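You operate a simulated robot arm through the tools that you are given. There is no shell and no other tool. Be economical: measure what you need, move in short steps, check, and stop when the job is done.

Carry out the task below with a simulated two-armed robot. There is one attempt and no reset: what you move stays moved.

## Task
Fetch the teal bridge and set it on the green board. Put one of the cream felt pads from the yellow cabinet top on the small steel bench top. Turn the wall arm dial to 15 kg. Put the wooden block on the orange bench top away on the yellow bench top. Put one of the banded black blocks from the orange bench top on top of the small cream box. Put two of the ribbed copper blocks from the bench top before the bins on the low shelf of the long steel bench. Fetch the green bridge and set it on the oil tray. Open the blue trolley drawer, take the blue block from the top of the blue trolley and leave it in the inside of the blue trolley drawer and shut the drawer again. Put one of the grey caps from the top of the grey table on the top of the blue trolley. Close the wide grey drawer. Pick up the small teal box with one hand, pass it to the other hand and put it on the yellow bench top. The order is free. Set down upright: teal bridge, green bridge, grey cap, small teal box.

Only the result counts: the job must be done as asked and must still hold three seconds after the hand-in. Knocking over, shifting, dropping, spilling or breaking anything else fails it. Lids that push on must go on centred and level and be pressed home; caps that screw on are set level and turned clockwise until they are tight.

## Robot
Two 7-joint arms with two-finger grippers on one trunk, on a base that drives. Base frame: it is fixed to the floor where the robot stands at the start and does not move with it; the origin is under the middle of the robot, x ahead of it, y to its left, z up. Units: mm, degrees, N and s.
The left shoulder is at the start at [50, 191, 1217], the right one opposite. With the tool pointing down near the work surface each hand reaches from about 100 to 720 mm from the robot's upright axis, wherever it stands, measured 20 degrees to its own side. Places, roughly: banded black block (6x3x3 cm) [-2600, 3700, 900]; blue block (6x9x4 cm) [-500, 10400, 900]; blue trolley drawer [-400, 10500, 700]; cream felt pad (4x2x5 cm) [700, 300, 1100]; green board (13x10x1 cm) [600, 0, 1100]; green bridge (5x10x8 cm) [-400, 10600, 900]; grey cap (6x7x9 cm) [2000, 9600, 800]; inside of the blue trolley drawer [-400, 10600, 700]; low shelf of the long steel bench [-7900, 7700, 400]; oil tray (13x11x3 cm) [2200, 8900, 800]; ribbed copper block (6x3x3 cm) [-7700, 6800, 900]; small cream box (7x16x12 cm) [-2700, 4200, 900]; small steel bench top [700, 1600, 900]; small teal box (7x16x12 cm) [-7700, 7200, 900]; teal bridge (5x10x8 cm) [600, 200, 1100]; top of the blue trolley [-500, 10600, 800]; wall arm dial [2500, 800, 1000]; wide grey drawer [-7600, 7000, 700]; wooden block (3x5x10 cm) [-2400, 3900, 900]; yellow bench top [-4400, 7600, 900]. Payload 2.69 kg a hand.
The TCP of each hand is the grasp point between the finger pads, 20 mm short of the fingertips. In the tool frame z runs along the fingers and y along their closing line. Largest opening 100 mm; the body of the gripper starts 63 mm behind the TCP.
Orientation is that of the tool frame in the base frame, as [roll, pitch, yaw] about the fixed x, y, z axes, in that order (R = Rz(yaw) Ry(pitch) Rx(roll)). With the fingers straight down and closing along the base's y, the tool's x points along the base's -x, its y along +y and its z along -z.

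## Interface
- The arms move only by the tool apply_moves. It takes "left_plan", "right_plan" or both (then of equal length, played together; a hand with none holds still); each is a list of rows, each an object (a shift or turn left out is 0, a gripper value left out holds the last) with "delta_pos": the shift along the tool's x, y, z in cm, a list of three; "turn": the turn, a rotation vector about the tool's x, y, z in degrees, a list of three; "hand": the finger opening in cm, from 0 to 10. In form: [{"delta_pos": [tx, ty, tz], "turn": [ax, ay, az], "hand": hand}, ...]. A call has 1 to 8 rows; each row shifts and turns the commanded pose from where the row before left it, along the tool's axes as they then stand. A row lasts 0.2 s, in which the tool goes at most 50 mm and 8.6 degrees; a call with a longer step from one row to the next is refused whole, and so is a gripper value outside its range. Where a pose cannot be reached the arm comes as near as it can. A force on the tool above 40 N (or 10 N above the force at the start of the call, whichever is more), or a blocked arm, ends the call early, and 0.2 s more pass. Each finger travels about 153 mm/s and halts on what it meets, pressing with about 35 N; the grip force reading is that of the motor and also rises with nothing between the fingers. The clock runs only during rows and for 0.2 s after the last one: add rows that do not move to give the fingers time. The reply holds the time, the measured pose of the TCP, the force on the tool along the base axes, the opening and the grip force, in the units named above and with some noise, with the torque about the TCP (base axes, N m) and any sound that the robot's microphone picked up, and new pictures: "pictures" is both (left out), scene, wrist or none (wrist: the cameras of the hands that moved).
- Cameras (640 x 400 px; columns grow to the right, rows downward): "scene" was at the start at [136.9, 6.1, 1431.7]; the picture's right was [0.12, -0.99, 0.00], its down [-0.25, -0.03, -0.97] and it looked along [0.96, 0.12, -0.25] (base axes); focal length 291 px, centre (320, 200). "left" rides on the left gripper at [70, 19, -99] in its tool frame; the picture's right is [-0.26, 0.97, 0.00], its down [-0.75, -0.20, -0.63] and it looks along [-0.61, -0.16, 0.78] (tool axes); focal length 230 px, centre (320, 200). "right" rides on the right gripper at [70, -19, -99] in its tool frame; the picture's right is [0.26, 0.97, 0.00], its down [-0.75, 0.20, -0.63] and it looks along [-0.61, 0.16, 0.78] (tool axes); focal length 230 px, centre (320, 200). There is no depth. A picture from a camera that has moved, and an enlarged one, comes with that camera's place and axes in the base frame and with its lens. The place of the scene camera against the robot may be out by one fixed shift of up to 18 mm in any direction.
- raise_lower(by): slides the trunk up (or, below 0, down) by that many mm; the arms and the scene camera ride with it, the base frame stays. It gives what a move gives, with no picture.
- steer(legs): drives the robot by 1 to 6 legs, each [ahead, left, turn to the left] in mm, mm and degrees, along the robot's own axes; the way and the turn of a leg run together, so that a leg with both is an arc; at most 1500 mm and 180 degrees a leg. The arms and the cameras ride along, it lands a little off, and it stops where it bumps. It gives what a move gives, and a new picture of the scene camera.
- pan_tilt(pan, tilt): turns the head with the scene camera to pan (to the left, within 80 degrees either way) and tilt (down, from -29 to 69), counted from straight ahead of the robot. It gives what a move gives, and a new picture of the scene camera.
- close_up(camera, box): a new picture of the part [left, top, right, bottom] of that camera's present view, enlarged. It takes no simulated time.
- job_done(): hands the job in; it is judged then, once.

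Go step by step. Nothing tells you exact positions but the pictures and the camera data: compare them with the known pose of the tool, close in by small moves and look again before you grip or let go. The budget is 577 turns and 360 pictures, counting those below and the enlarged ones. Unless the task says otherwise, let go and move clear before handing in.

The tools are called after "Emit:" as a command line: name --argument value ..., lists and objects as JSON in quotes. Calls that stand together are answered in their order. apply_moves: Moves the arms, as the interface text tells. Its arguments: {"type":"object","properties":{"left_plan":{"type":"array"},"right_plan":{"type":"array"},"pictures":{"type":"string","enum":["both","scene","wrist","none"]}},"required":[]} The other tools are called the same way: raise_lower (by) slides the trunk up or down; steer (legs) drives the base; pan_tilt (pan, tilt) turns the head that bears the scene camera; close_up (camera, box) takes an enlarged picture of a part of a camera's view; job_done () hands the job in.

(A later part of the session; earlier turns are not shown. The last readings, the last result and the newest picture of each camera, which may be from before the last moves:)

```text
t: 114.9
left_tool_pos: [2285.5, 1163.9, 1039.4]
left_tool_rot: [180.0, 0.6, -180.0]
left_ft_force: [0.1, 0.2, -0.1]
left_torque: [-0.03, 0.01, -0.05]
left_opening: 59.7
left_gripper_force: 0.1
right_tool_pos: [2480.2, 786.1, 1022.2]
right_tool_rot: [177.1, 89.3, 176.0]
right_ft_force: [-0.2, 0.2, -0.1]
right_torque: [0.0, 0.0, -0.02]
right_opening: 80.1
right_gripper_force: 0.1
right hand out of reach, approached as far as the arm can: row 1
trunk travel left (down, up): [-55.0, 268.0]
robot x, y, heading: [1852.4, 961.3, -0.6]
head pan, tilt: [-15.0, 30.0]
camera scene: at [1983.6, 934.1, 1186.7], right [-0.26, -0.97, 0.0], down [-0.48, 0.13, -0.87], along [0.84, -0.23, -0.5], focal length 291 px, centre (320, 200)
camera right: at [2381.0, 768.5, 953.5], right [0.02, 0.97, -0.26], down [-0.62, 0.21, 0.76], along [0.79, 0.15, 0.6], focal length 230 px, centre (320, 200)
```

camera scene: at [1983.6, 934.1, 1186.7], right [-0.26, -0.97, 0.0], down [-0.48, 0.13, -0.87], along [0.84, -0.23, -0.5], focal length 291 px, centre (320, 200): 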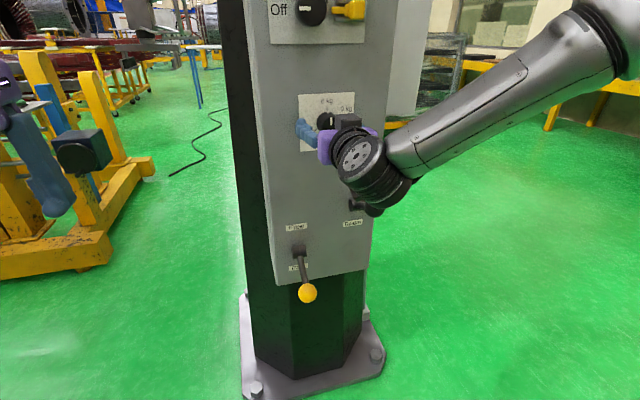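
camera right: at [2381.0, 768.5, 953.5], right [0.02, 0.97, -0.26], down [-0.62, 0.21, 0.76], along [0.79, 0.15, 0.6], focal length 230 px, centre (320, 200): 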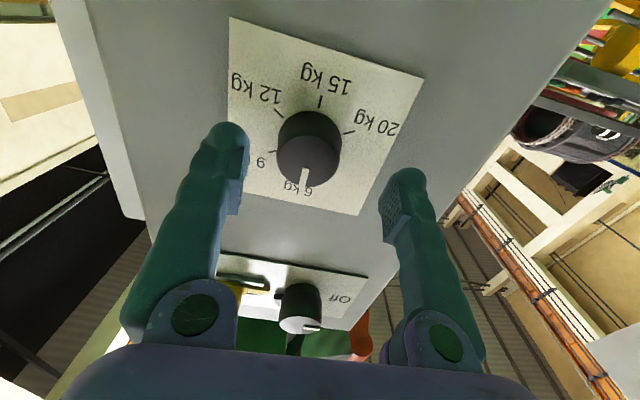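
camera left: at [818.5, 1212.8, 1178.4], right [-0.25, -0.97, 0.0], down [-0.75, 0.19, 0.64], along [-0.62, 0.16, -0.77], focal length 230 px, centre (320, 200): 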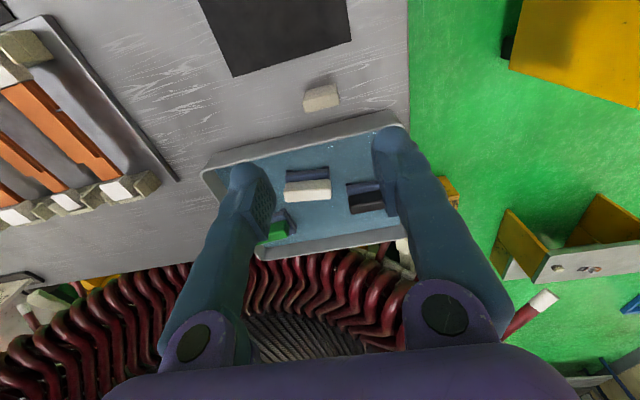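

The knob is about on axis, 30 mm ahead and 10 mm to the right. I nudge the base right 10 mm and advance.

Emit:
steer --legs '[[0, -10, 0]]'

Emit:
apply_moves --right_plan '[{"delta_pos": [0, 0, 1.0]}, {"delta_pos": [0, 0, 0.8]}, {"delta_pos": [0, 0, 0.4]}, {}]' --pictures "wrist"

```text
t: 115.7
left_tool_pos: [2286.7, 1153.6, 1039.0]
left_tool_rot: [-180.0, 0.6, 180.0]
left_ft_force: [0.3, -0.2, 0.9]
left_torque: [0.02, 0.03, 0.01]
left_opening: 59.9
left_gripper_force: 0.0
right_tool_pos: [2480.9, 776.0, 1021.5]
right_tool_rot: [173.5, 89.2, 172.4]
right_ft_force: [-0.1, -0.6, 0.9]
right_torque: [0.01, 0.0, 0.03]
right_opening: 79.8
right_gripper_force: 0.0
trunk travel left (down, up): [-55.0, 268.0]
robot x, y, heading: [1852.0, 947.6, 0.2]
head pan, tilt: [-15.0, 30.0]
camera scene: at [1983.7, 923.8, 1186.7], right [-0.26, -0.97, 0.0], down [-0.48, 0.13, -0.87], along [0.84, -0.23, -0.5], focal length 291 px, centre (320, 200)
```

scene: 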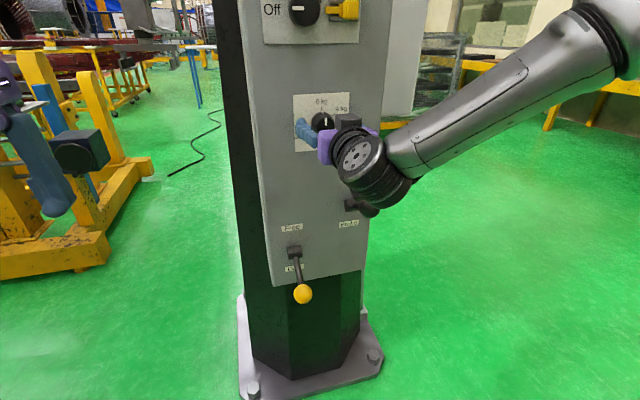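

```text
t: 116.7
left_tool_pos: [2287.0, 1153.0, 1038.2]
left_tool_rot: [-180.0, 0.6, -180.0]
left_ft_force: [0.5, -0.5, 0.0]
left_torque: [0.01, 0.0, 0.01]
left_opening: 60.1
left_gripper_force: 0.0
right_tool_pos: [2502.9, 776.3, 1022.7]
right_tool_rot: [176.1, 89.2, 174.8]
right_ft_force: [0.0, -0.2, 0.0]
right_torque: [0.03, 0.0, 0.01]
right_opening: 80.2
right_gripper_force: 0.1
trunk travel left (down, up): [-55.0, 268.0]
robot x, y, heading: [1855.0, 951.4, -0.0]
head pan, tilt: [-15.0, 30.0]
camera right: at [2402.7, 758.7, 953.8], right [0.02, 0.97, -0.26], down [-0.61, 0.21, 0.76], along [0.79, 0.14, 0.6], focal length 230 px, centre (320, 200)
```

right: 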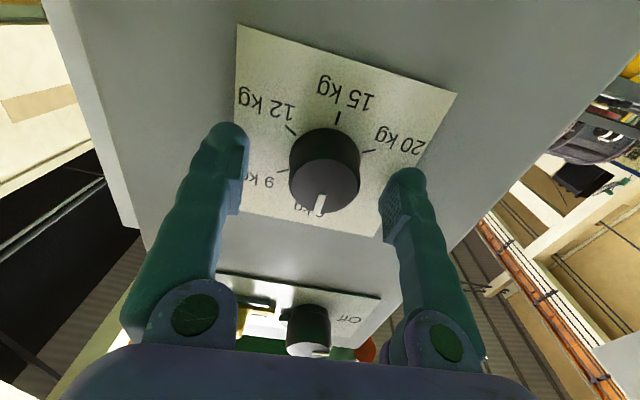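

Knob sits between the fingers. I advance 12 mm more and grip.

Emit:
apply_moves --right_plan '[{"delta_pos": [0, 0, 0.6]}, {"delta_pos": [0, 0, 0.6]}, {"hand": 5}, {"hand": 4}, {"hand": 3}, {"hand": 3}]' --pictures "wrist"

```text
t: 117.8
left_tool_pos: [2283.1, 1153.3, 1040.0]
left_tool_rot: [-180.0, 0.8, 180.0]
left_ft_force: [0.0, 0.6, 0.5]
left_torque: [0.01, -0.02, 0.04]
left_opening: 59.9
left_gripper_force: 0.0
right_tool_pos: [2509.9, 782.4, 1023.7]
right_tool_rot: [-175.5, 88.9, -175.8]
right_ft_force: [-15.0, -1.8, 2.8]
right_torque: [-0.05, -0.41, 0.66]
right_opening: 48.8
right_gripper_force: 13.4
trunk travel left (down, up): [-55.0, 268.0]
robot x, y, heading: [1851.6, 954.8, 0.2]
head pan, tilt: [-15.0, 30.0]
stopped in row 5 (right hand): the force on the tool passed its limit at 40 N (the readings are from after the stop); the commanded pose is now the measured one
camera right: at [2409.9, 763.4, 955.0], right [0.0, 0.97, -0.26], down [-0.62, 0.21, 0.76], along [0.79, 0.16, 0.6], focal length 230 px, centre (320, 200)
```

right: 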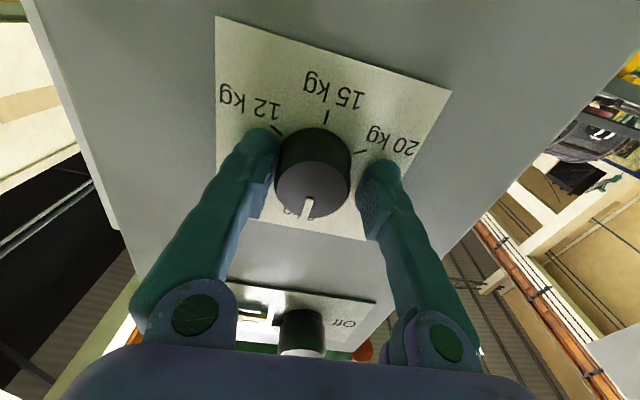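

Fingertips touched the panel while closing; I back off 9 mm and close again.

Emit:
apply_moves --right_plan '[{"delta_pos": [0, 0, -0.9]}, {"delta_pos": [0, -0.4, 0], "hand": 5}, {"hand": 4}, {"hand": 3}, {"hand": 3}, {"hand": 3}]' --pictures "wrist"

```text
t: 119.2
left_tool_pos: [2285.0, 1153.8, 1038.8]
left_tool_rot: [-179.9, 0.6, -180.0]
left_ft_force: [0.4, 0.7, -0.1]
left_torque: [-0.01, 0.02, -0.02]
left_opening: 59.8
left_gripper_force: 0.0
right_tool_pos: [2503.9, 776.7, 1020.7]
right_tool_rot: [-177.5, 88.7, -178.4]
right_ft_force: [1.6, -4.8, -1.0]
right_torque: [-0.02, 0.09, -0.04]
right_opening: 38.8
right_gripper_force: 45.2
trunk travel left (down, up): [-55.0, 268.0]
robot x, y, heading: [1852.4, 953.7, 0.0]
head pan, tilt: [-15.0, 30.0]
camera right: at [2403.3, 759.5, 953.4], right [0.01, 0.97, -0.26], down [-0.61, 0.21, 0.77], along [0.79, 0.15, 0.59], focal length 230 px, centre (320, 200)
```

right: 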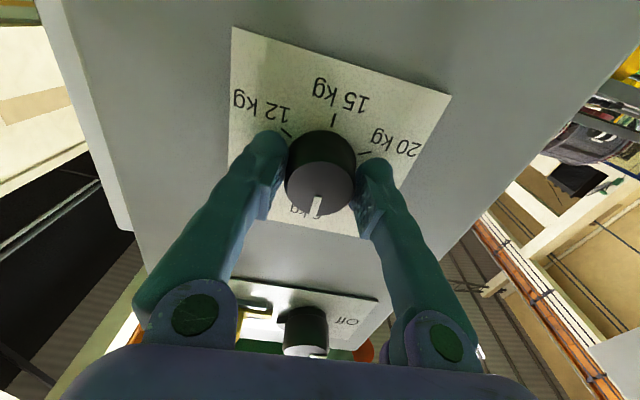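

Gripped at 38.8 mm. Now turning clockwise.

Emit:
apply_moves --right_plan '[{"turn": [0, 0, 8]}, {"turn": [0, 0, 8]}, {"turn": [0, 0, 8]}, {"turn": [0, 0, 8]}, {"turn": [0, 0, 8]}, {"turn": [0, 0, 8]}, {"turn": [0, 0, 8]}, {}]' --pictures "wrist"

```text
t: 121.0
left_tool_pos: [2286.0, 1152.1, 1039.6]
left_tool_rot: [180.0, 0.6, -179.9]
left_ft_force: [-0.4, 0.2, -0.7]
left_torque: [-0.02, -0.02, 0.02]
left_opening: 60.0
left_gripper_force: 0.0
right_tool_pos: [2503.5, 777.8, 1020.6]
right_tool_rot: [91.7, 33.9, 90.0]
right_ft_force: [1.3, -9.6, -3.8]
right_torque: [-0.02, 0.1, 0.16]
right_opening: 38.9
right_gripper_force: 44.4
trunk travel left (down, up): [-55.0, 268.0]
robot x, y, heading: [1851.5, 954.4, -0.1]
head pan, tilt: [-15.0, 30.0]
camera right: at [2404.6, 825.1, 968.3], right [0.03, 0.75, 0.66], down [-0.62, -0.5, 0.6], along [0.78, -0.43, 0.46], focal length 230 px, centre (320, 200)
```

right: 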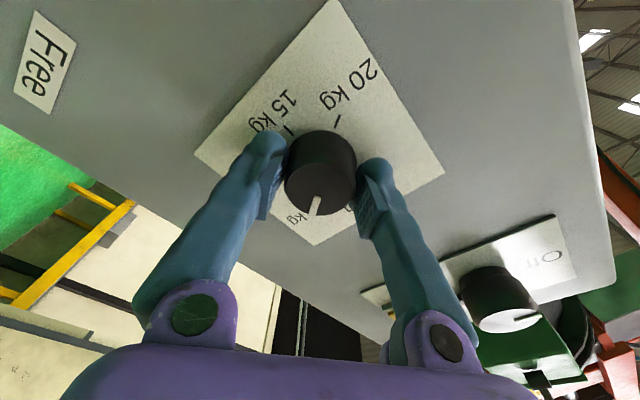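

It turns with the hand. Continuing.

Emit:
apply_moves --right_plan '[{"turn": [0, 0, 8]}, {"turn": [0, 0, 8]}, {"turn": [0, 0, 8]}, {"turn": [0, 0, 8]}, {"turn": [0, 0, 8]}, {"turn": [0, 0, 8]}, {"turn": [0, 0, 8]}, {}]' --pictures "wrist"

```text
t: 122.8
left_tool_pos: [2285.3, 1153.8, 1038.9]
left_tool_rot: [180.0, 0.6, 179.9]
left_ft_force: [-0.6, 0.2, 0.4]
left_torque: [-0.03, 0.0, -0.02]
left_opening: 59.9
left_gripper_force: 0.0
right_tool_pos: [2503.4, 776.3, 1020.7]
right_tool_rot: [91.6, -22.1, 88.6]
right_ft_force: [-4.7, -11.8, -10.2]
right_torque: [0.02, -0.03, 0.09]
right_opening: 38.6
right_gripper_force: 45.1
trunk travel left (down, up): [-55.0, 268.0]
robot x, y, heading: [1851.6, 951.6, 0.2]
head pan, tilt: [-15.0, 30.0]
camera right: at [2406.3, 849.3, 1031.2], right [0.02, -0.12, 0.99], down [-0.64, -0.76, -0.08], along [0.77, -0.64, -0.1], focal length 230 px, centre (320, 200)
```

right: 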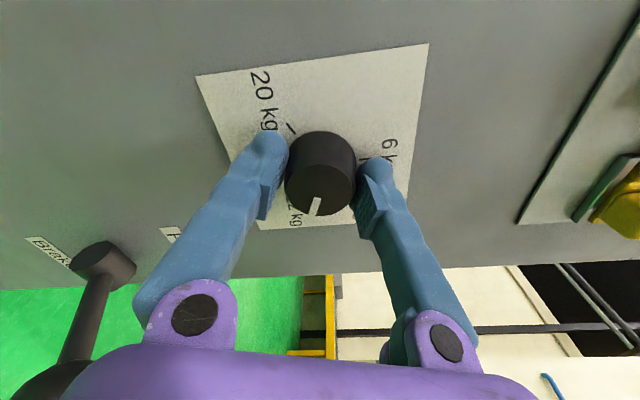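

Emit:
apply_moves --right_plan '[{"turn": [0, 0, 8.5]}, {"turn": [0, 0, 8.5]}, {"turn": [0, 0, 8.5]}, {"turn": [0, 0, 8.5]}, {"turn": [0, 0, 8.5]}, {"turn": [0, 0, 8.5]}, {"turn": [0, 0, 8.5]}, {"turn": [0, 0, 8.5]}]' --pictures "both"

```text
t: 124.6
left_tool_pos: [2286.8, 1152.1, 1038.3]
left_tool_rot: [-180.0, 0.6, -180.0]
left_ft_force: [1.0, 0.5, 0.8]
left_torque: [0.0, 0.01, 0.01]
left_opening: 60.1
left_gripper_force: 0.0
right_tool_pos: [2504.8, 778.4, 1021.0]
right_tool_rot: [-175.5, -88.5, -5.2]
right_ft_force: [-2.8, -7.1, -11.8]
right_torque: [0.0, 0.75, 0.11]
right_opening: 38.6
right_gripper_force: 45.1
trunk travel left (down, up): [-55.0, 268.0]
robot x, y, heading: [1855.9, 952.4, 0.0]
head pan, tilt: [-15.0, 30.0]
camera scene: at [1984.3, 923.5, 1186.5], right [-0.26, -0.97, 0.0], down [-0.48, 0.13, -0.87], along [0.84, -0.22, -0.5], focal length 291 px, centre (320, 200)
camera right: at [2407.5, 796.5, 1092.0], right [-0.01, -0.97, 0.26], down [-0.65, -0.19, -0.73], along [0.76, -0.17, -0.63], focal length 230 px, centre (320, 200)
```

scene: 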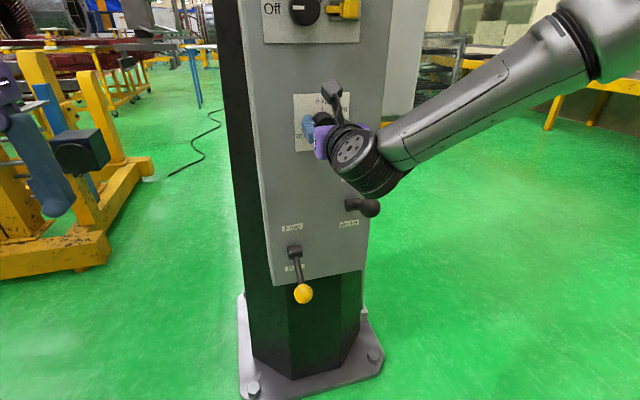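
right: 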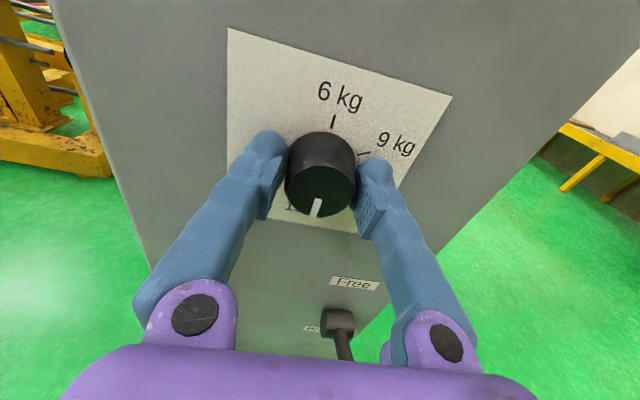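

It points at 15. I open and back away to check.

Emit:
apply_moves --right_plan '[{"hand": 6}, {"hand": 8}, {"hand": 8}, {"delta_pos": [0, 0, -3]}, {"delta_pos": [0, 0, -4]}, {"delta_pos": [0, 0, -4]}, {}]' --pictures "wrist"

Emit:
close_up --camera "right" --box '[220, 20, 420, 145]'

```text
t: 126.2
left_tool_pos: [2285.4, 1154.8, 1039.2]
left_tool_rot: [-179.9, 0.6, -180.0]
left_ft_force: [0.0, -0.5, -0.5]
left_torque: [0.01, 0.01, 0.0]
left_opening: 60.3
left_gripper_force: 0.1
right_tool_pos: [2394.3, 777.6, 1024.8]
right_tool_rot: [174.3, -88.9, 5.1]
right_ft_force: [0.2, -0.5, 0.1]
right_torque: [0.0, -0.02, -0.04]
right_opening: 80.0
right_gripper_force: 0.1
trunk travel left (down, up): [-55.0, 268.0]
robot x, y, heading: [1852.5, 953.2, -0.1]
head pan, tilt: [-15.0, 30.0]
camera right: at [2296.6, 797.2, 1095.1], right [0.0, -0.97, 0.26], down [-0.65, -0.2, -0.74], along [0.76, -0.17, -0.62], focal length 230 px, centre (320, 200)
```

right: 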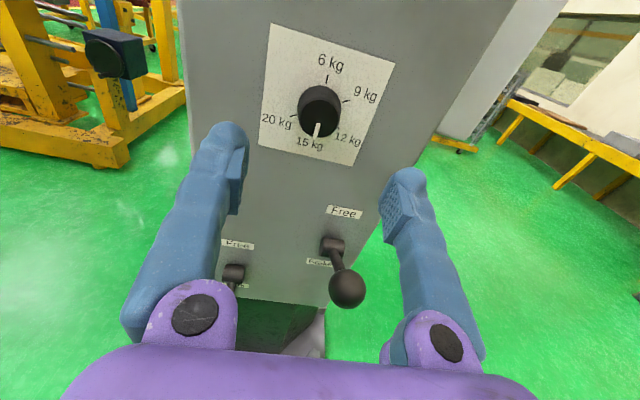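

```text
3.20 times, centred on (320, 82) of right
camera zoom: at [2296.6, 797.2, 1095.1], right [0.0, -0.97, 0.26], down [-0.65, -0.2, -0.74], along [0.76, -0.17, -0.62], focal length 736 px, centre (320, 576)
```

zoom: 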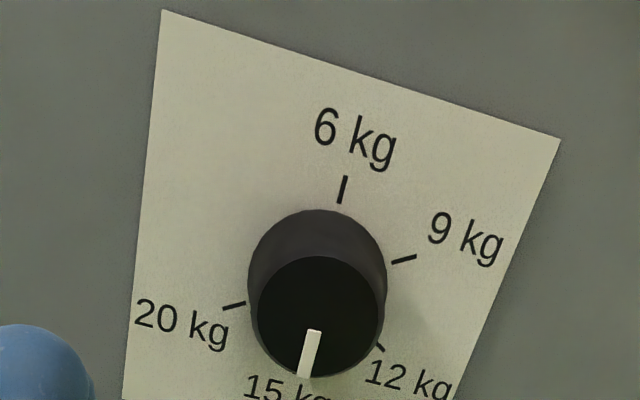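

Dial reads 15 kg. I unwind the right wrist and return it to the downward posture.

Emit:
apply_moves --right_plan '[{"delta_pos": [0, 0, -4]}, {"turn": [0, 0, -8.5]}, {"turn": [0, 0, -8.5]}, {"turn": [0, 0, -8.5]}, {"turn": [0, 0, -8.5]}, {"turn": [0, 0, -8.5]}, {"turn": [0, 0, -8.5]}, {"turn": [0, 0, -8.5]}]' --pictures "none"

Emit:
apply_moves --right_plan '[{"turn": [0, 0, -8.5]}, {"turn": [0, 0, -8.5]}, {"turn": [0, 0, -8.5]}, {"turn": [0, 0, -8.5]}, {"turn": [0, 0, -8.5]}, {"turn": [0, 0, -8.5]}, {"turn": [0, 0, -8.5]}, {"turn": [0, 0, -8.5]}]' --pictures "none"

Emit:
apply_moves --right_plan '[{"turn": [0, 0, -8.5]}, {"turn": [0, 0, -8.5]}, {"turn": [0, 0, -8.5]}, {"turn": [0, 0, -8.5]}, {"turn": [0, 0, -8.5]}, {"turn": [0, 0, -8.5]}, {"delta_pos": [0, 0, -3]}, {}]' --pictures "none"

Emit:
raise_lower --by 220

Emit:
apply_moves --right_plan '[{"turn": [0, 8.2, 0]}, {"turn": [0, 8.2, 0]}, {"turn": [0, 8.2, 0]}, {"turn": [0, 8.2, 0]}, {"turn": [0, 8.2, 0]}, {"turn": [0, 8.2, 0]}, {"turn": [0, 8.2, 0]}, {"turn": [0, 8.2, 0]}]' --pictures "none"

Emit:
apply_moves --right_plan '[{"turn": [0, 8.2, 0]}, {"turn": [0, 8.2, 0]}, {"turn": [0, 8.0, 0]}, {}]' --pictures "none"

```text
t: 128.0
left_tool_pos: [2284.0, 1155.1, 1038.7]
left_tool_rot: [-179.9, 0.5, -180.0]
left_ft_force: [0.1, 0.9, 0.1]
left_torque: [0.04, 0.02, 0.02]
left_opening: 59.8
left_gripper_force: 0.0
right_tool_pos: [2353.1, 779.5, 1024.2]
right_tool_rot: [91.3, -30.3, 88.7]
right_ft_force: [0.2, -0.9, 0.4]
right_torque: [0.01, 0.0, -0.03]
right_opening: 79.9
right_gripper_force: 0.1
trunk travel left (down, up): [-55.0, 268.0]
robot x, y, heading: [1850.6, 953.1, -0.3]
head pan, tilt: [-15.0, 30.0]
```

```text
t: 129.8
left_tool_pos: [2285.4, 1154.1, 1038.4]
left_tool_rot: [-179.9, 0.6, -179.9]
left_ft_force: [-0.9, 0.0, 0.6]
left_torque: [-0.04, 0.01, 0.02]
left_opening: 60.3
left_gripper_force: 0.0
right_tool_pos: [2352.9, 778.7, 1024.7]
right_tool_rot: [91.6, 37.9, 90.3]
right_ft_force: [0.8, -0.6, -0.5]
right_torque: [0.02, -0.01, 0.0]
right_opening: 80.3
right_gripper_force: 0.1
trunk travel left (down, up): [-55.0, 268.0]
robot x, y, heading: [1853.7, 949.5, -0.0]
head pan, tilt: [-15.0, 30.0]
```

```text
t: 131.6
left_tool_pos: [2284.7, 1153.8, 1039.2]
left_tool_rot: [-179.9, 0.6, -180.0]
left_ft_force: [-0.3, 0.1, 0.9]
left_torque: [0.02, 0.0, -0.01]
left_opening: 59.9
left_gripper_force: 0.1
right_tool_pos: [2327.4, 781.2, 1024.6]
right_tool_rot: [131.7, 88.3, 131.1]
right_ft_force: [0.3, -0.4, 0.7]
right_torque: [0.0, -0.02, 0.0]
right_opening: 80.0
right_gripper_force: 0.0
right hand out of reach, approached as far as the arm can: row 7
trunk travel left (down, up): [-55.0, 268.0]
robot x, y, heading: [1853.1, 951.8, -0.3]
head pan, tilt: [-15.0, 30.0]
```

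```text
t: 133.9
left_tool_pos: [2285.7, 1154.5, 1257.1]
left_tool_rot: [180.0, 0.6, 180.0]
left_ft_force: [0.3, -0.4, -0.2]
left_torque: [0.01, -0.01, 0.0]
left_opening: 60.1
left_gripper_force: 0.1
right_tool_pos: [2326.2, 781.6, 1246.4]
right_tool_rot: [130.7, 88.2, 130.0]
right_ft_force: [0.0, 0.5, -0.4]
right_torque: [0.0, -0.01, -0.03]
right_opening: 80.0
right_gripper_force: 0.0
trunk travel left (down, up): [-275.0, 48.0]
robot x, y, heading: [1849.0, 953.3, 0.1]
head pan, tilt: [-15.0, 30.0]
```

```text
t: 135.8
left_tool_pos: [2285.1, 1154.7, 1259.2]
left_tool_rot: [-180.0, 0.7, 179.9]
left_ft_force: [0.9, -0.5, 0.7]
left_torque: [-0.02, 0.02, -0.01]
left_opening: 59.8
left_gripper_force: 0.1
right_tool_pos: [2327.6, 781.0, 1244.7]
right_tool_rot: [178.5, 23.0, 178.8]
right_ft_force: [-0.3, -0.7, -0.5]
right_torque: [0.0, 0.03, -0.01]
right_opening: 80.2
right_gripper_force: 0.0
trunk travel left (down, up): [-275.0, 48.0]
robot x, y, heading: [1849.8, 952.5, 0.4]
head pan, tilt: [-15.0, 30.0]
```

```text
t: 136.8
left_tool_pos: [2284.2, 1154.7, 1259.0]
left_tool_rot: [-180.0, 0.6, -180.0]
left_ft_force: [0.0, -0.3, 0.0]
left_torque: [-0.04, 0.01, 0.0]
left_opening: 60.0
left_gripper_force: 0.0
right_tool_pos: [2326.0, 781.0, 1245.4]
right_tool_rot: [178.6, -1.3, 179.4]
right_ft_force: [-0.2, -0.6, 0.3]
right_torque: [-0.01, 0.02, -0.02]
right_opening: 79.8
right_gripper_force: 0.0
trunk travel left (down, up): [-275.0, 48.0]
robot x, y, heading: [1850.8, 951.1, 0.0]
head pan, tilt: [-15.0, 30.0]
```

Right hand is back. Next I head for the far cluster in +y; I turn left and look at the route.

Emit:
steer --legs '[[-250, 0, 0], [0, 0, 90]]'

Emit:
pan_tilt --pan 0 --tilt 12

```text
t: 142.4
left_tool_pos: [1406.1, 1388.4, 1259.2]
left_tool_rot: [-179.8, 0.6, -90.5]
left_ft_force: [-0.9, 1.6, 0.4]
left_torque: [0.03, 0.05, 0.01]
left_opening: 60.2
left_gripper_force: 0.0
right_tool_pos: [1779.9, 1426.9, 1244.3]
right_tool_rot: [178.5, -1.1, -91.2]
right_ft_force: [-0.1, -0.7, -0.2]
right_torque: [0.01, 0.02, 0.0]
right_opening: 80.3
right_gripper_force: 0.1
trunk travel left (down, up): [-275.0, 48.0]
robot x, y, heading: [1602.6, 953.7, 89.6]
head pan, tilt: [-15.0, 30.0]
camera scene: at [1632.4, 1075.3, 1406.7], right [0.96, -0.27, 0.0], down [-0.13, -0.48, -0.87], along [0.23, 0.83, -0.5], focal length 291 px, centre (320, 200)
```

scene: 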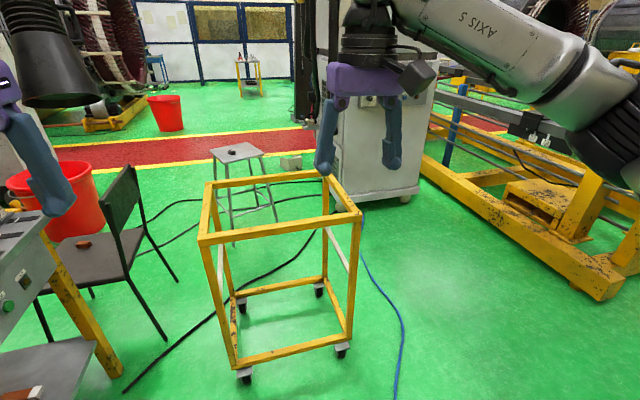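

```text
t: 143.2
left_tool_pos: [1407.3, 1388.0, 1258.8]
left_tool_rot: [-179.9, 0.6, -90.4]
left_ft_force: [0.1, -0.1, 0.2]
left_torque: [-0.01, 0.02, -0.01]
left_opening: 60.2
left_gripper_force: 0.0
right_tool_pos: [1780.3, 1427.1, 1244.9]
right_tool_rot: [178.6, -1.3, -91.2]
right_ft_force: [-0.6, -0.4, 0.9]
right_torque: [0.01, -0.02, -0.01]
right_opening: 80.1
right_gripper_force: 0.1
trunk travel left (down, up): [-275.0, 48.0]
robot x, y, heading: [1603.3, 950.5, 89.3]
head pan, tilt: [0.0, 12.0]
camera scene: at [1609.3, 1081.5, 1435.7], right [1.0, -0.01, 0.0], down [0.0, -0.21, -0.98], along [0.01, 0.98, -0.21], focal length 291 px, centre (320, 200)
```

scene: 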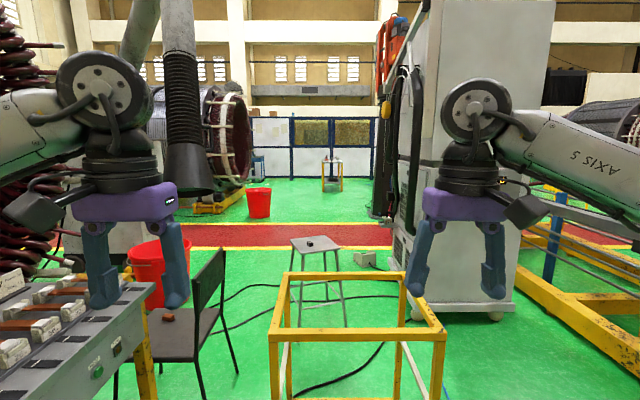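

The direct way (cart, stool, cabinet) is too tight. I go back around the cabinet and look for a way west of the big coil.

Emit:
steer --legs '[[-1000, 0, 0], [-860, 0, 0], [0, 1500, 0], [0, 900, 0]]'

Emit:
pan_tilt --pan 30 --tilt 8

```text
t: 173.2
left_tool_pos: [-1009.6, -438.4, 1258.8]
left_tool_rot: [-179.9, 0.6, -90.6]
left_ft_force: [0.5, -0.4, 0.5]
left_torque: [0.0, 0.0, -0.03]
left_opening: 60.0
left_gripper_force: 0.1
right_tool_pos: [-637.3, -400.5, 1245.4]
right_tool_rot: [178.5, -1.2, -91.3]
right_ft_force: [-0.6, -0.1, -0.1]
right_torque: [-0.01, -0.01, 0.01]
right_opening: 80.1
right_gripper_force: 0.0
trunk travel left (down, up): [-275.0, 48.0]
robot x, y, heading: [-815.0, -872.0, 89.6]
head pan, tilt: [0.0, 12.0]
camera scene: at [-808.3, -745.4, 1435.8], right [1.0, -0.01, 0.0], down [0.0, -0.21, -0.98], along [0.01, 0.98, -0.21], focal length 291 px, centre (320, 200)
```

scene: 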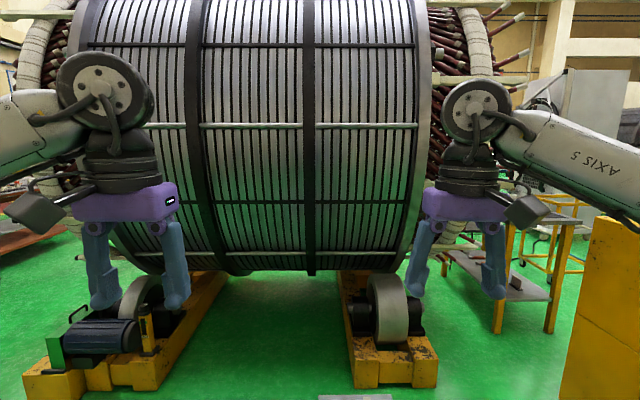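

```text
t: 174.1
left_tool_pos: [-1010.4, -437.5, 1258.4]
left_tool_rot: [-179.9, 0.6, -90.5]
left_ft_force: [0.2, -0.3, 0.3]
left_torque: [0.0, 0.03, 0.0]
left_opening: 59.8
left_gripper_force: 0.2
right_tool_pos: [-636.8, -400.8, 1246.1]
right_tool_rot: [178.6, -1.3, -91.3]
right_ft_force: [0.1, 0.2, -0.3]
right_torque: [0.0, -0.01, -0.03]
right_opening: 79.9
right_gripper_force: 0.1
trunk travel left (down, up): [-275.0, 48.0]
robot x, y, heading: [-815.1, -873.4, 89.3]
head pan, tilt: [30.0, 8.0]
camera scene: at [-854.6, -757.8, 1442.3], right [0.87, 0.49, 0.0], down [0.07, -0.12, -0.99], along [-0.48, 0.86, -0.14], focal length 291 px, centre (320, 200)
```

scene: 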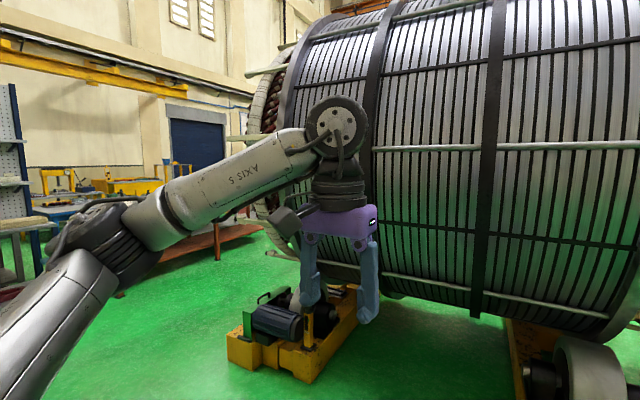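

West of the coil there is a wide passage (x ≈ −2500 to −4080). Driving there.

Emit:
steer --legs '[[0, 1300, 0], [0, 1130, 0]]'

Emit:
pan_tilt --pan 0 --tilt 10

```text
t: 195.5
left_tool_pos: [-3434.5, -410.4, 1258.6]
left_tool_rot: [-179.9, 0.6, -90.6]
left_ft_force: [0.3, 0.3, -0.9]
left_torque: [0.01, -0.01, -0.03]
left_opening: 60.0
left_gripper_force: 0.0
right_tool_pos: [-3061.5, -372.5, 1245.7]
right_tool_rot: [178.6, -1.2, -91.3]
right_ft_force: [0.4, -0.1, 0.4]
right_torque: [0.0, 0.01, -0.01]
right_opening: 80.0
right_gripper_force: 0.1
trunk travel left (down, up): [-275.0, 48.0]
robot x, y, heading: [-3237.9, -847.0, 89.3]
head pan, tilt: [30.0, 8.0]
camera scene: at [-3279.3, -729.4, 1442.3], right [0.87, 0.49, 0.0], down [0.07, -0.12, -0.99], along [-0.48, 0.86, -0.14], focal length 291 px, centre (320, 200)
```

scene: 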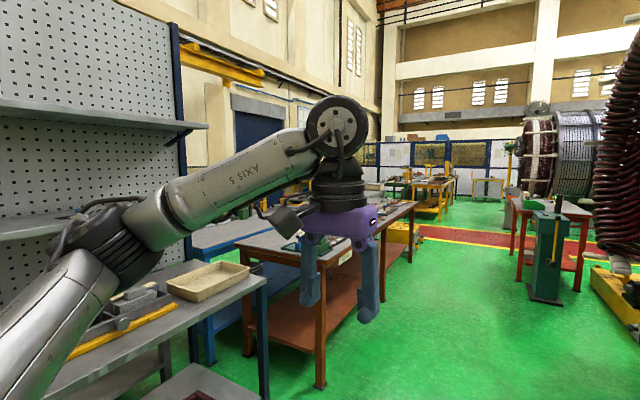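

```text
t: 196.4
left_tool_pos: [-3435.1, -410.2, 1258.4]
left_tool_rot: [-179.8, 0.6, -90.7]
left_ft_force: [0.5, 0.0, -0.2]
left_torque: [-0.01, 0.04, 0.01]
left_opening: 60.2
left_gripper_force: 0.1
right_tool_pos: [-3061.5, -372.2, 1244.4]
right_tool_rot: [178.6, -1.2, -91.3]
right_ft_force: [0.3, 0.8, 0.4]
right_torque: [0.0, 0.0, -0.01]
right_opening: 79.8
right_gripper_force: 0.1
trunk travel left (down, up): [-275.0, 48.0]
robot x, y, heading: [-3237.6, -848.3, 89.4]
head pan, tilt: [0.0, 10.0]
camera scene: at [-3232.9, -717.3, 1439.0], right [1.0, -0.01, 0.0], down [0.0, -0.17, -0.98], along [0.01, 0.98, -0.17], focal length 291 px, centre (320, 200)
```

scene: 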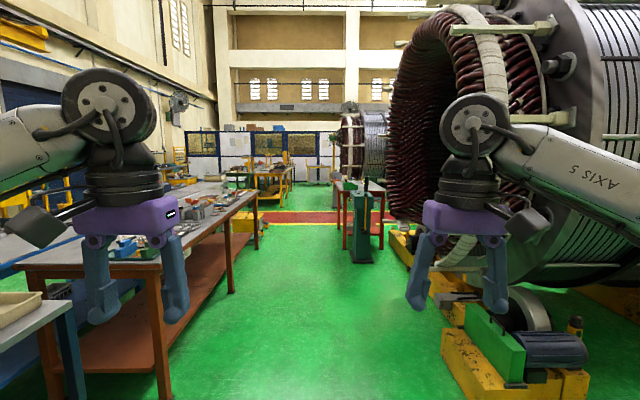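

The orange bench is ahead on the right near (−2550, 3400+). I drive up beside it and turn to face it.

Emit:
steer --legs '[[1500, 80, 0], [1500, 20, 0], [1500, 20, 0]]'

Emit:
pan_tilt --pan -60 --tilt 25

```text
refused: leg 1 is longer than a leg can be; nothing moved
```

```text
t: 197.7
left_tool_pos: [-3433.7, -408.9, 1258.8]
left_tool_rot: [-180.0, 0.6, -90.7]
left_ft_force: [-0.4, 0.4, 0.3]
left_torque: [0.0, 0.01, 0.03]
left_opening: 60.0
left_gripper_force: 0.1
right_tool_pos: [-3060.5, -372.3, 1245.9]
right_tool_rot: [178.6, -1.3, -91.3]
right_ft_force: [0.0, -0.4, 0.3]
right_torque: [0.0, 0.01, 0.04]
right_opening: 80.1
right_gripper_force: 0.0
trunk travel left (down, up): [-275.0, 48.0]
robot x, y, heading: [-3239.0, -844.4, 89.5]
head pan, tilt: [-60.0, 25.0]
camera scene: at [-3153.7, -765.1, 1414.7], right [0.49, -0.87, 0.0], down [-0.37, -0.21, -0.91], along [0.79, 0.44, -0.42], focal length 291 px, centre (320, 200)
```

scene: 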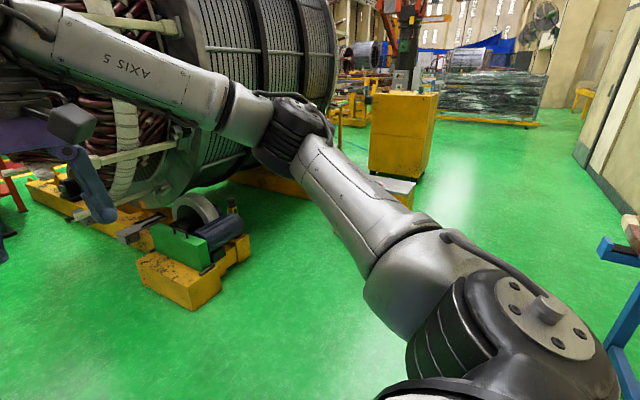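

Emit:
steer --legs '[[1490, 40, 0], [1490, 40, 0], [1490, 40, 0]]'

Emit:
pan_tilt --pan -50 --tilt 28

```text
t: 219.0
left_tool_pos: [-3465.6, 4051.8, 1258.4]
left_tool_rot: [-179.8, 0.6, -91.1]
left_ft_force: [-0.6, 0.1, -0.1]
left_torque: [-0.05, 0.0, -0.03]
left_opening: 59.9
left_gripper_force: 0.1
right_tool_pos: [-3092.8, 4085.6, 1244.9]
right_tool_rot: [178.5, -1.3, -91.6]
right_ft_force: [-0.6, -0.5, -0.1]
right_torque: [0.01, 0.02, 0.03]
right_opening: 79.9
right_gripper_force: 0.0
trunk travel left (down, up): [-275.0, 48.0]
robot x, y, heading: [-3272.2, 3612.2, 89.1]
head pan, tilt: [-60.0, 25.0]
camera scene: at [-3187.5, 3693.8, 1414.7], right [0.48, -0.87, 0.0], down [-0.37, -0.2, -0.91], along [0.79, 0.44, -0.42], focal length 291 px, centre (320, 200)
```

scene: 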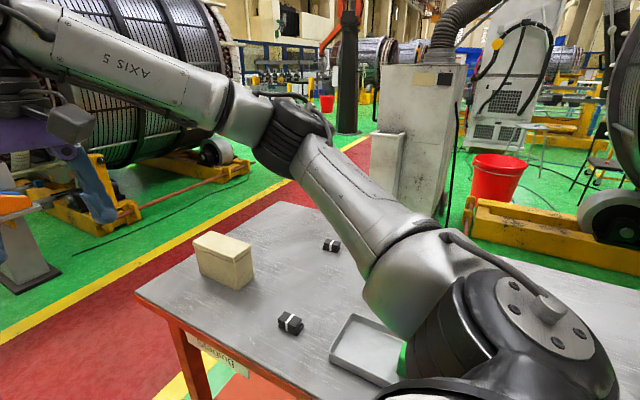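

```text
t: 219.7
left_tool_pos: [-3465.4, 4051.8, 1259.8]
left_tool_rot: [-179.9, 0.6, -91.0]
left_ft_force: [0.5, 0.3, 0.4]
left_torque: [-0.03, -0.01, 0.02]
left_opening: 60.0
left_gripper_force: 0.1
right_tool_pos: [-3093.6, 4085.9, 1246.0]
right_tool_rot: [178.7, -1.2, -91.6]
right_ft_force: [0.4, 0.6, -0.3]
right_torque: [0.01, -0.01, -0.01]
right_opening: 79.9
right_gripper_force: 0.1
trunk travel left (down, up): [-275.0, 48.0]
robot x, y, heading: [-3272.0, 3616.3, 89.3]
head pan, tilt: [-50.0, 28.0]
camera scene: at [-3197.1, 3706.3, 1409.9], right [0.63, -0.78, 0.0], down [-0.37, -0.29, -0.88], along [0.69, 0.55, -0.47], focal length 291 px, centre (320, 200)
```

scene: 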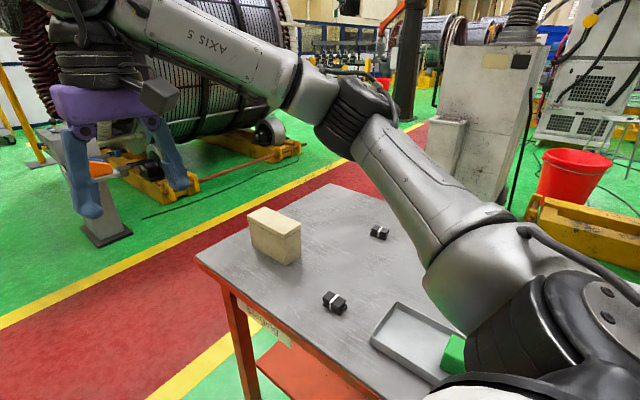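

I see the bench: cream box, two banded blocks and a tray. I move up a bit and turn to face it squarely.

Emit:
steer --legs '[[330, 60, 0], [0, 0, -89]]'

Emit:
pan_tilt --pan 0 --tilt 35

```text
t: 225.7
left_tool_pos: [-2897.8, 4149.2, 1258.0]
left_tool_rot: [-179.9, 0.6, -179.1]
left_ft_force: [-0.6, -0.4, -0.5]
left_torque: [-0.01, -0.02, 0.01]
left_opening: 59.8
left_gripper_force: 0.0
right_tool_pos: [-2848.6, 3775.3, 1245.8]
right_tool_rot: [178.6, -1.2, -179.7]
right_ft_force: [-0.2, 0.2, -0.6]
right_torque: [-0.03, 0.05, 0.01]
right_opening: 79.9
right_gripper_force: 0.1
trunk travel left (down, up): [-275.0, 48.0]
robot x, y, heading: [-3329.0, 3943.6, 0.7]
head pan, tilt: [-50.0, 28.0]
camera scene: at [-3223.2, 3867.3, 1409.9], right [-0.76, -0.65, 0.0], down [-0.31, 0.36, -0.88], along [0.58, -0.67, -0.47], focal length 291 px, centre (320, 200)
```

scene: 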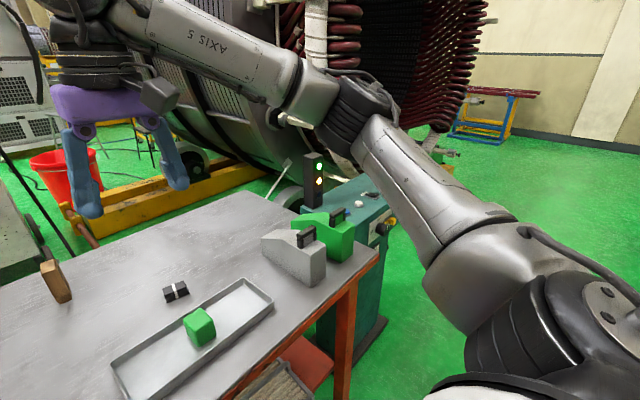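

```text
t: 226.9
left_tool_pos: [-2897.9, 4147.8, 1259.5]
left_tool_rot: [-179.9, 0.6, -179.1]
left_ft_force: [-0.7, 0.9, 0.2]
left_torque: [0.0, 0.0, 0.02]
left_opening: 60.1
left_gripper_force: 0.0
right_tool_pos: [-2848.3, 3776.4, 1245.8]
right_tool_rot: [178.7, -1.2, -179.7]
right_ft_force: [0.0, 0.8, 0.1]
right_torque: [0.02, -0.01, -0.02]
right_opening: 79.9
right_gripper_force: 0.0
trunk travel left (down, up): [-275.0, 48.0]
robot x, y, heading: [-3327.5, 3943.4, 0.9]
head pan, tilt: [0.0, 35.0]
camera scene: at [-3194.8, 3937.6, 1398.9], right [0.01, -1.0, 0.0], down [-0.57, -0.01, -0.82], along [0.82, 0.01, -0.57], focal length 291 px, centre (320, 200)
```

scene: 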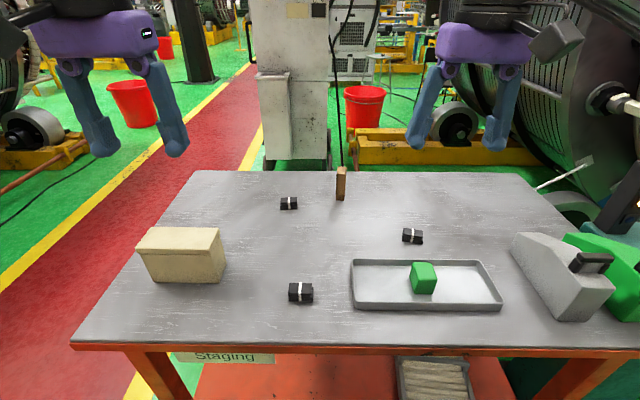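

I take the near banded block at about (−2795, 3982) with the left hand; box is around (−2745, 4228). Moving above the block.

Emit:
apply_moves --left_plan '[{"delta_pos": [-1.2, -2.8, 3.0], "hand": 9}, {"delta_pos": [-1.2, -2.8, 3.0]}, {"delta_pos": [-1.2, -2.8, 3.0]}, {"delta_pos": [-1.2, -2.8, 3.0]}, {"delta_pos": [-1.2, -2.8, 3.0]}, {"delta_pos": [-1.2, -2.8, 3.0]}, {}]' --pictures "wrist"

```text
t: 228.5
left_tool_pos: [-2820.6, 3980.7, 1078.3]
left_tool_rot: [-180.0, 0.6, -179.1]
left_ft_force: [-1.3, 0.5, -0.4]
left_torque: [-0.02, 0.01, -0.01]
left_opening: 89.8
left_gripper_force: 0.0
right_tool_pos: [-2849.8, 3777.8, 1244.2]
right_tool_rot: [178.6, -1.2, -179.8]
right_ft_force: [0.1, -0.1, 0.3]
right_torque: [-0.01, 0.01, -0.01]
right_opening: 80.1
right_gripper_force: 0.1
trunk travel left (down, up): [-275.0, 48.0]
robot x, y, heading: [-3331.3, 3940.0, 0.8]
head pan, tilt: [0.0, 35.0]
camera left: at [-2892.6, 3998.0, 1176.8], right [0.24, 0.97, 0.0], down [0.75, -0.19, 0.64], along [0.62, -0.15, -0.77], focal length 230 px, centre (320, 200)
```

left: 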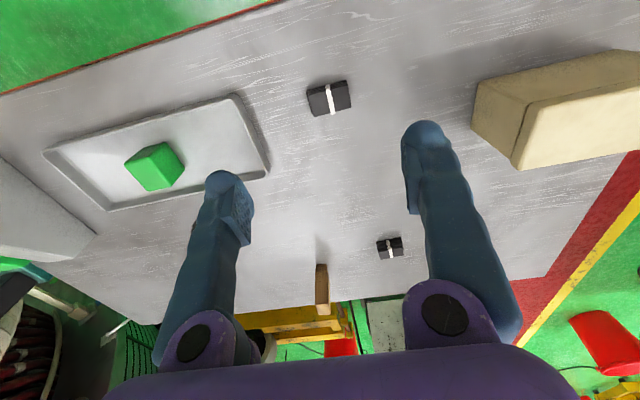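

Emit:
apply_moves --left_plan '[{"delta_pos": [-0.8, 0.8, 4.5]}, {"delta_pos": [0, 0, 4.0]}, {"delta_pos": [0, 0, 3.5]}, {"delta_pos": [0, 0, 2.0]}, {}]' --pictures "wrist"

```text
t: 229.7
left_tool_pos: [-2811.3, 3989.1, 939.7]
left_tool_rot: [-179.9, 0.8, -179.2]
left_ft_force: [-0.5, 0.6, 0.2]
left_torque: [0.04, 0.01, 0.0]
left_opening: 89.8
left_gripper_force: 0.1
right_tool_pos: [-2849.6, 3776.9, 1245.6]
right_tool_rot: [178.6, -1.2, -179.7]
right_ft_force: [-0.1, 0.3, -0.3]
right_torque: [0.02, -0.02, 0.04]
right_opening: 79.9
right_gripper_force: 0.0
trunk travel left (down, up): [-275.0, 48.0]
robot x, y, heading: [-3330.3, 3940.4, 0.8]
head pan, tilt: [0.0, 35.0]
camera left: at [-2881.9, 4006.5, 1037.1], right [0.24, 0.97, 0.0], down [0.75, -0.19, 0.64], along [0.62, -0.15, -0.77], focal length 230 px, centre (320, 200)
```

left: 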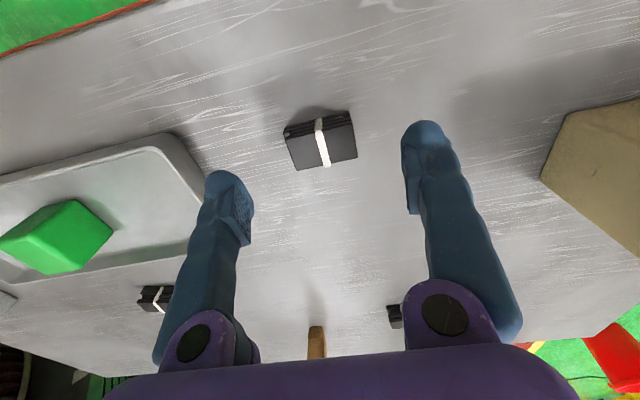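

Block top is at z ≈ 875, so the table is near 847. I lower around the block and grip.

Emit:
apply_moves --left_plan '[{"delta_pos": [-0.7, 0.1, 3.0], "turn": [0, 0, -4]}, {"delta_pos": [0, 0, 2.5]}, {"delta_pos": [0, 0, 0.8]}, {"hand": 7}, {"hand": 5.5}, {"hand": 4.5}, {"hand": 4.5}, {}]' --pictures "wrist"

```text
t: 231.3
left_tool_pos: [-2802.8, 3991.7, 879.5]
left_tool_rot: [-179.8, 1.0, -174.8]
left_ft_force: [-2.9, 2.9, 12.4]
left_torque: [0.49, 0.24, 0.11]
left_opening: 50.7
left_gripper_force: 34.6
right_tool_pos: [-2849.4, 3776.3, 1245.2]
right_tool_rot: [178.5, -1.1, -179.7]
right_ft_force: [0.1, 0.8, -0.5]
right_torque: [0.02, 0.04, 0.01]
right_opening: 79.8
right_gripper_force: 0.1
trunk travel left (down, up): [-275.0, 48.0]
robot x, y, heading: [-3324.7, 3940.0, 0.9]
head pan, tilt: [0.0, 35.0]
stopped in row 8 (left hand): the force on the tool passed its limit at 45 N (the readings are from after the stop); the commanded pose is now the measured one
camera left: at [-2874.1, 4003.4, 977.5], right [0.17, 0.99, 0.0], down [0.75, -0.13, 0.64], along [0.63, -0.11, -0.77], focal length 230 px, centre (320, 200)
```

left: 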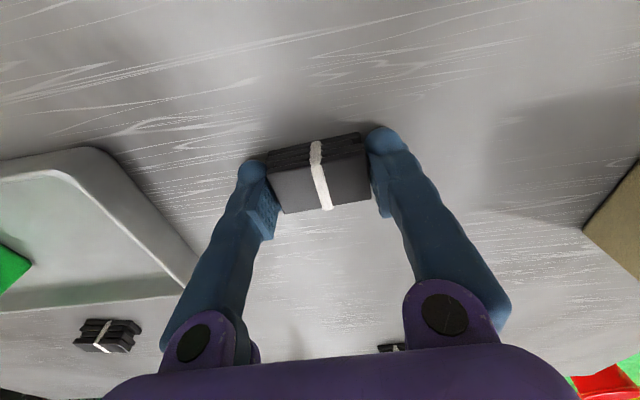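

Gripped. Lift and carry toward the cream box.

Emit:
apply_moves --left_plan '[{"delta_pos": [0, 0, -4.5], "hand": 4.3}, {"delta_pos": [0, 0, -4.8]}, {"delta_pos": [0, 0, -4.8]}, {"delta_pos": [0, 0, -4.8]}, {"delta_pos": [-0.96, 3.93, 0]}, {"delta_pos": [-0.96, 3.93, 0]}, {"delta_pos": [-0.96, 3.93, 0]}, {"delta_pos": [-0.96, 3.93, 0]}]' --pictures "both"

```text
t: 233.1
left_tool_pos: [-2781.1, 4153.0, 1068.2]
left_tool_rot: [-179.8, 0.8, -175.0]
left_ft_force: [0.2, 0.7, -0.7]
left_torque: [-0.01, -0.01, -0.03]
left_opening: 50.7
left_gripper_force: 35.2
right_tool_pos: [-2850.2, 3777.9, 1245.3]
right_tool_rot: [178.6, -1.2, -179.7]
right_ft_force: [-0.5, 0.6, 0.3]
right_torque: [0.01, 0.01, 0.01]
right_opening: 80.1
right_gripper_force: 0.1
trunk travel left (down, up): [-275.0, 48.0]
robot x, y, heading: [-3328.6, 3937.9, 1.1]
head pan, tilt: [0.0, 35.0]
camera scene: at [-3194.9, 3938.9, 1398.9], right [0.02, -1.0, 0.0], down [-0.57, -0.01, -0.82], along [0.82, 0.01, -0.57], focal length 291 px, centre (320, 200)
camera left: at [-2853.2, 4165.1, 1165.5], right [0.17, 0.99, 0.0], down [0.76, -0.13, 0.64], along [0.63, -0.11, -0.77], focal length 230 px, centre (320, 200)
```

scene: 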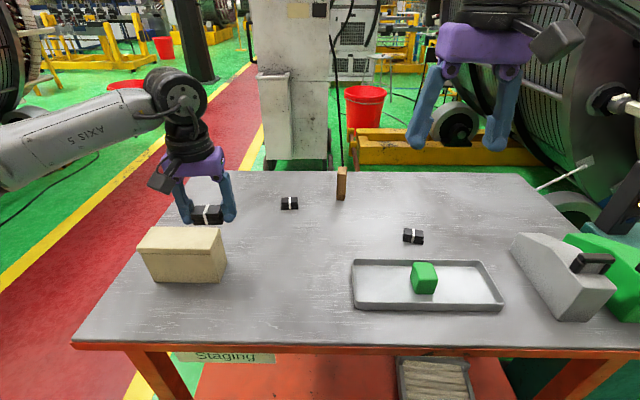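
left: 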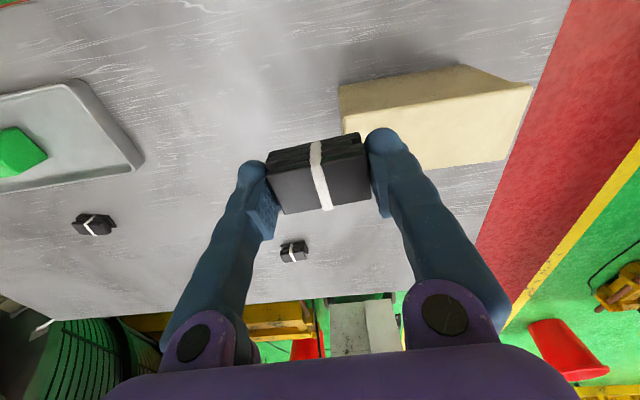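

Emit:
close_up --camera "left" --box '[310, 40, 550, 190]'

```text
2.67 times, centred on (430, 115) of left
camera zoom: at [-2853.2, 4165.1, 1165.5], right [0.17, 0.99, 0.0], down [0.76, -0.13, 0.64], along [0.63, -0.11, -0.77], focal length 614 px, centre (27, 427)
```

zoom: 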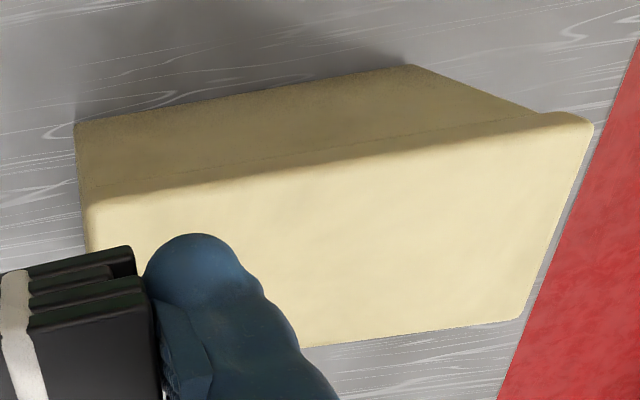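

Box top centre is at about (−2738, 4252), z ≈ 955–970. I move over it, align, and lower.

Emit:
apply_moves --left_plan '[{"delta_pos": [-1.72, 3.16, 0]}, {"delta_pos": [-1.72, 3.16, 0]}, {"delta_pos": [-1.72, 3.16, 0], "turn": [0, 0, 5]}, {"delta_pos": [0, 0, 3]}, {}]' --pictures "both"

```text
t: 234.3
left_tool_pos: [-2737.6, 4250.6, 1039.9]
left_tool_rot: [179.9, 0.8, -179.9]
left_ft_force: [0.2, -1.3, -0.7]
left_torque: [-0.01, -0.04, 0.0]
left_opening: 50.4
left_gripper_force: 35.0
right_tool_pos: [-2849.5, 3777.4, 1245.8]
right_tool_rot: [178.6, -1.1, -179.7]
right_ft_force: [1.1, 0.3, 0.1]
right_torque: [0.0, -0.01, 0.02]
right_opening: 80.0
right_gripper_force: 0.0
trunk travel left (down, up): [-275.0, 48.0]
robot x, y, heading: [-3325.2, 3943.8, 1.1]
head pan, tilt: [0.0, 35.0]
camera scene: at [-3195.0, 3937.9, 1398.9], right [0.02, -1.0, 0.0], down [-0.57, -0.01, -0.82], along [0.82, 0.01, -0.57], focal length 291 px, centre (320, 200)
camera left: at [-2807.8, 4269.6, 1135.9], right [0.26, 0.97, 0.0], down [0.74, -0.2, 0.64], along [0.62, -0.16, -0.77], focal length 230 px, centre (320, 200)
```

scene: 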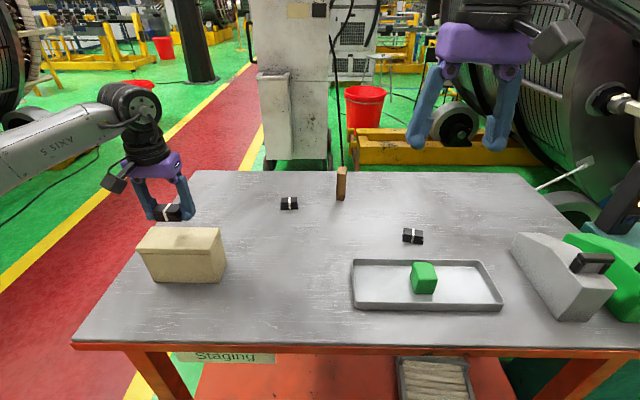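
left: 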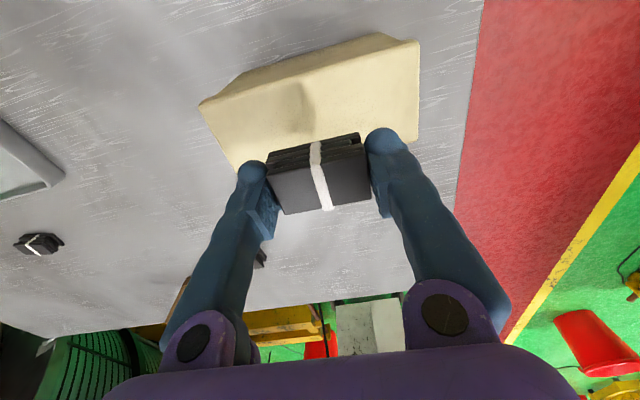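

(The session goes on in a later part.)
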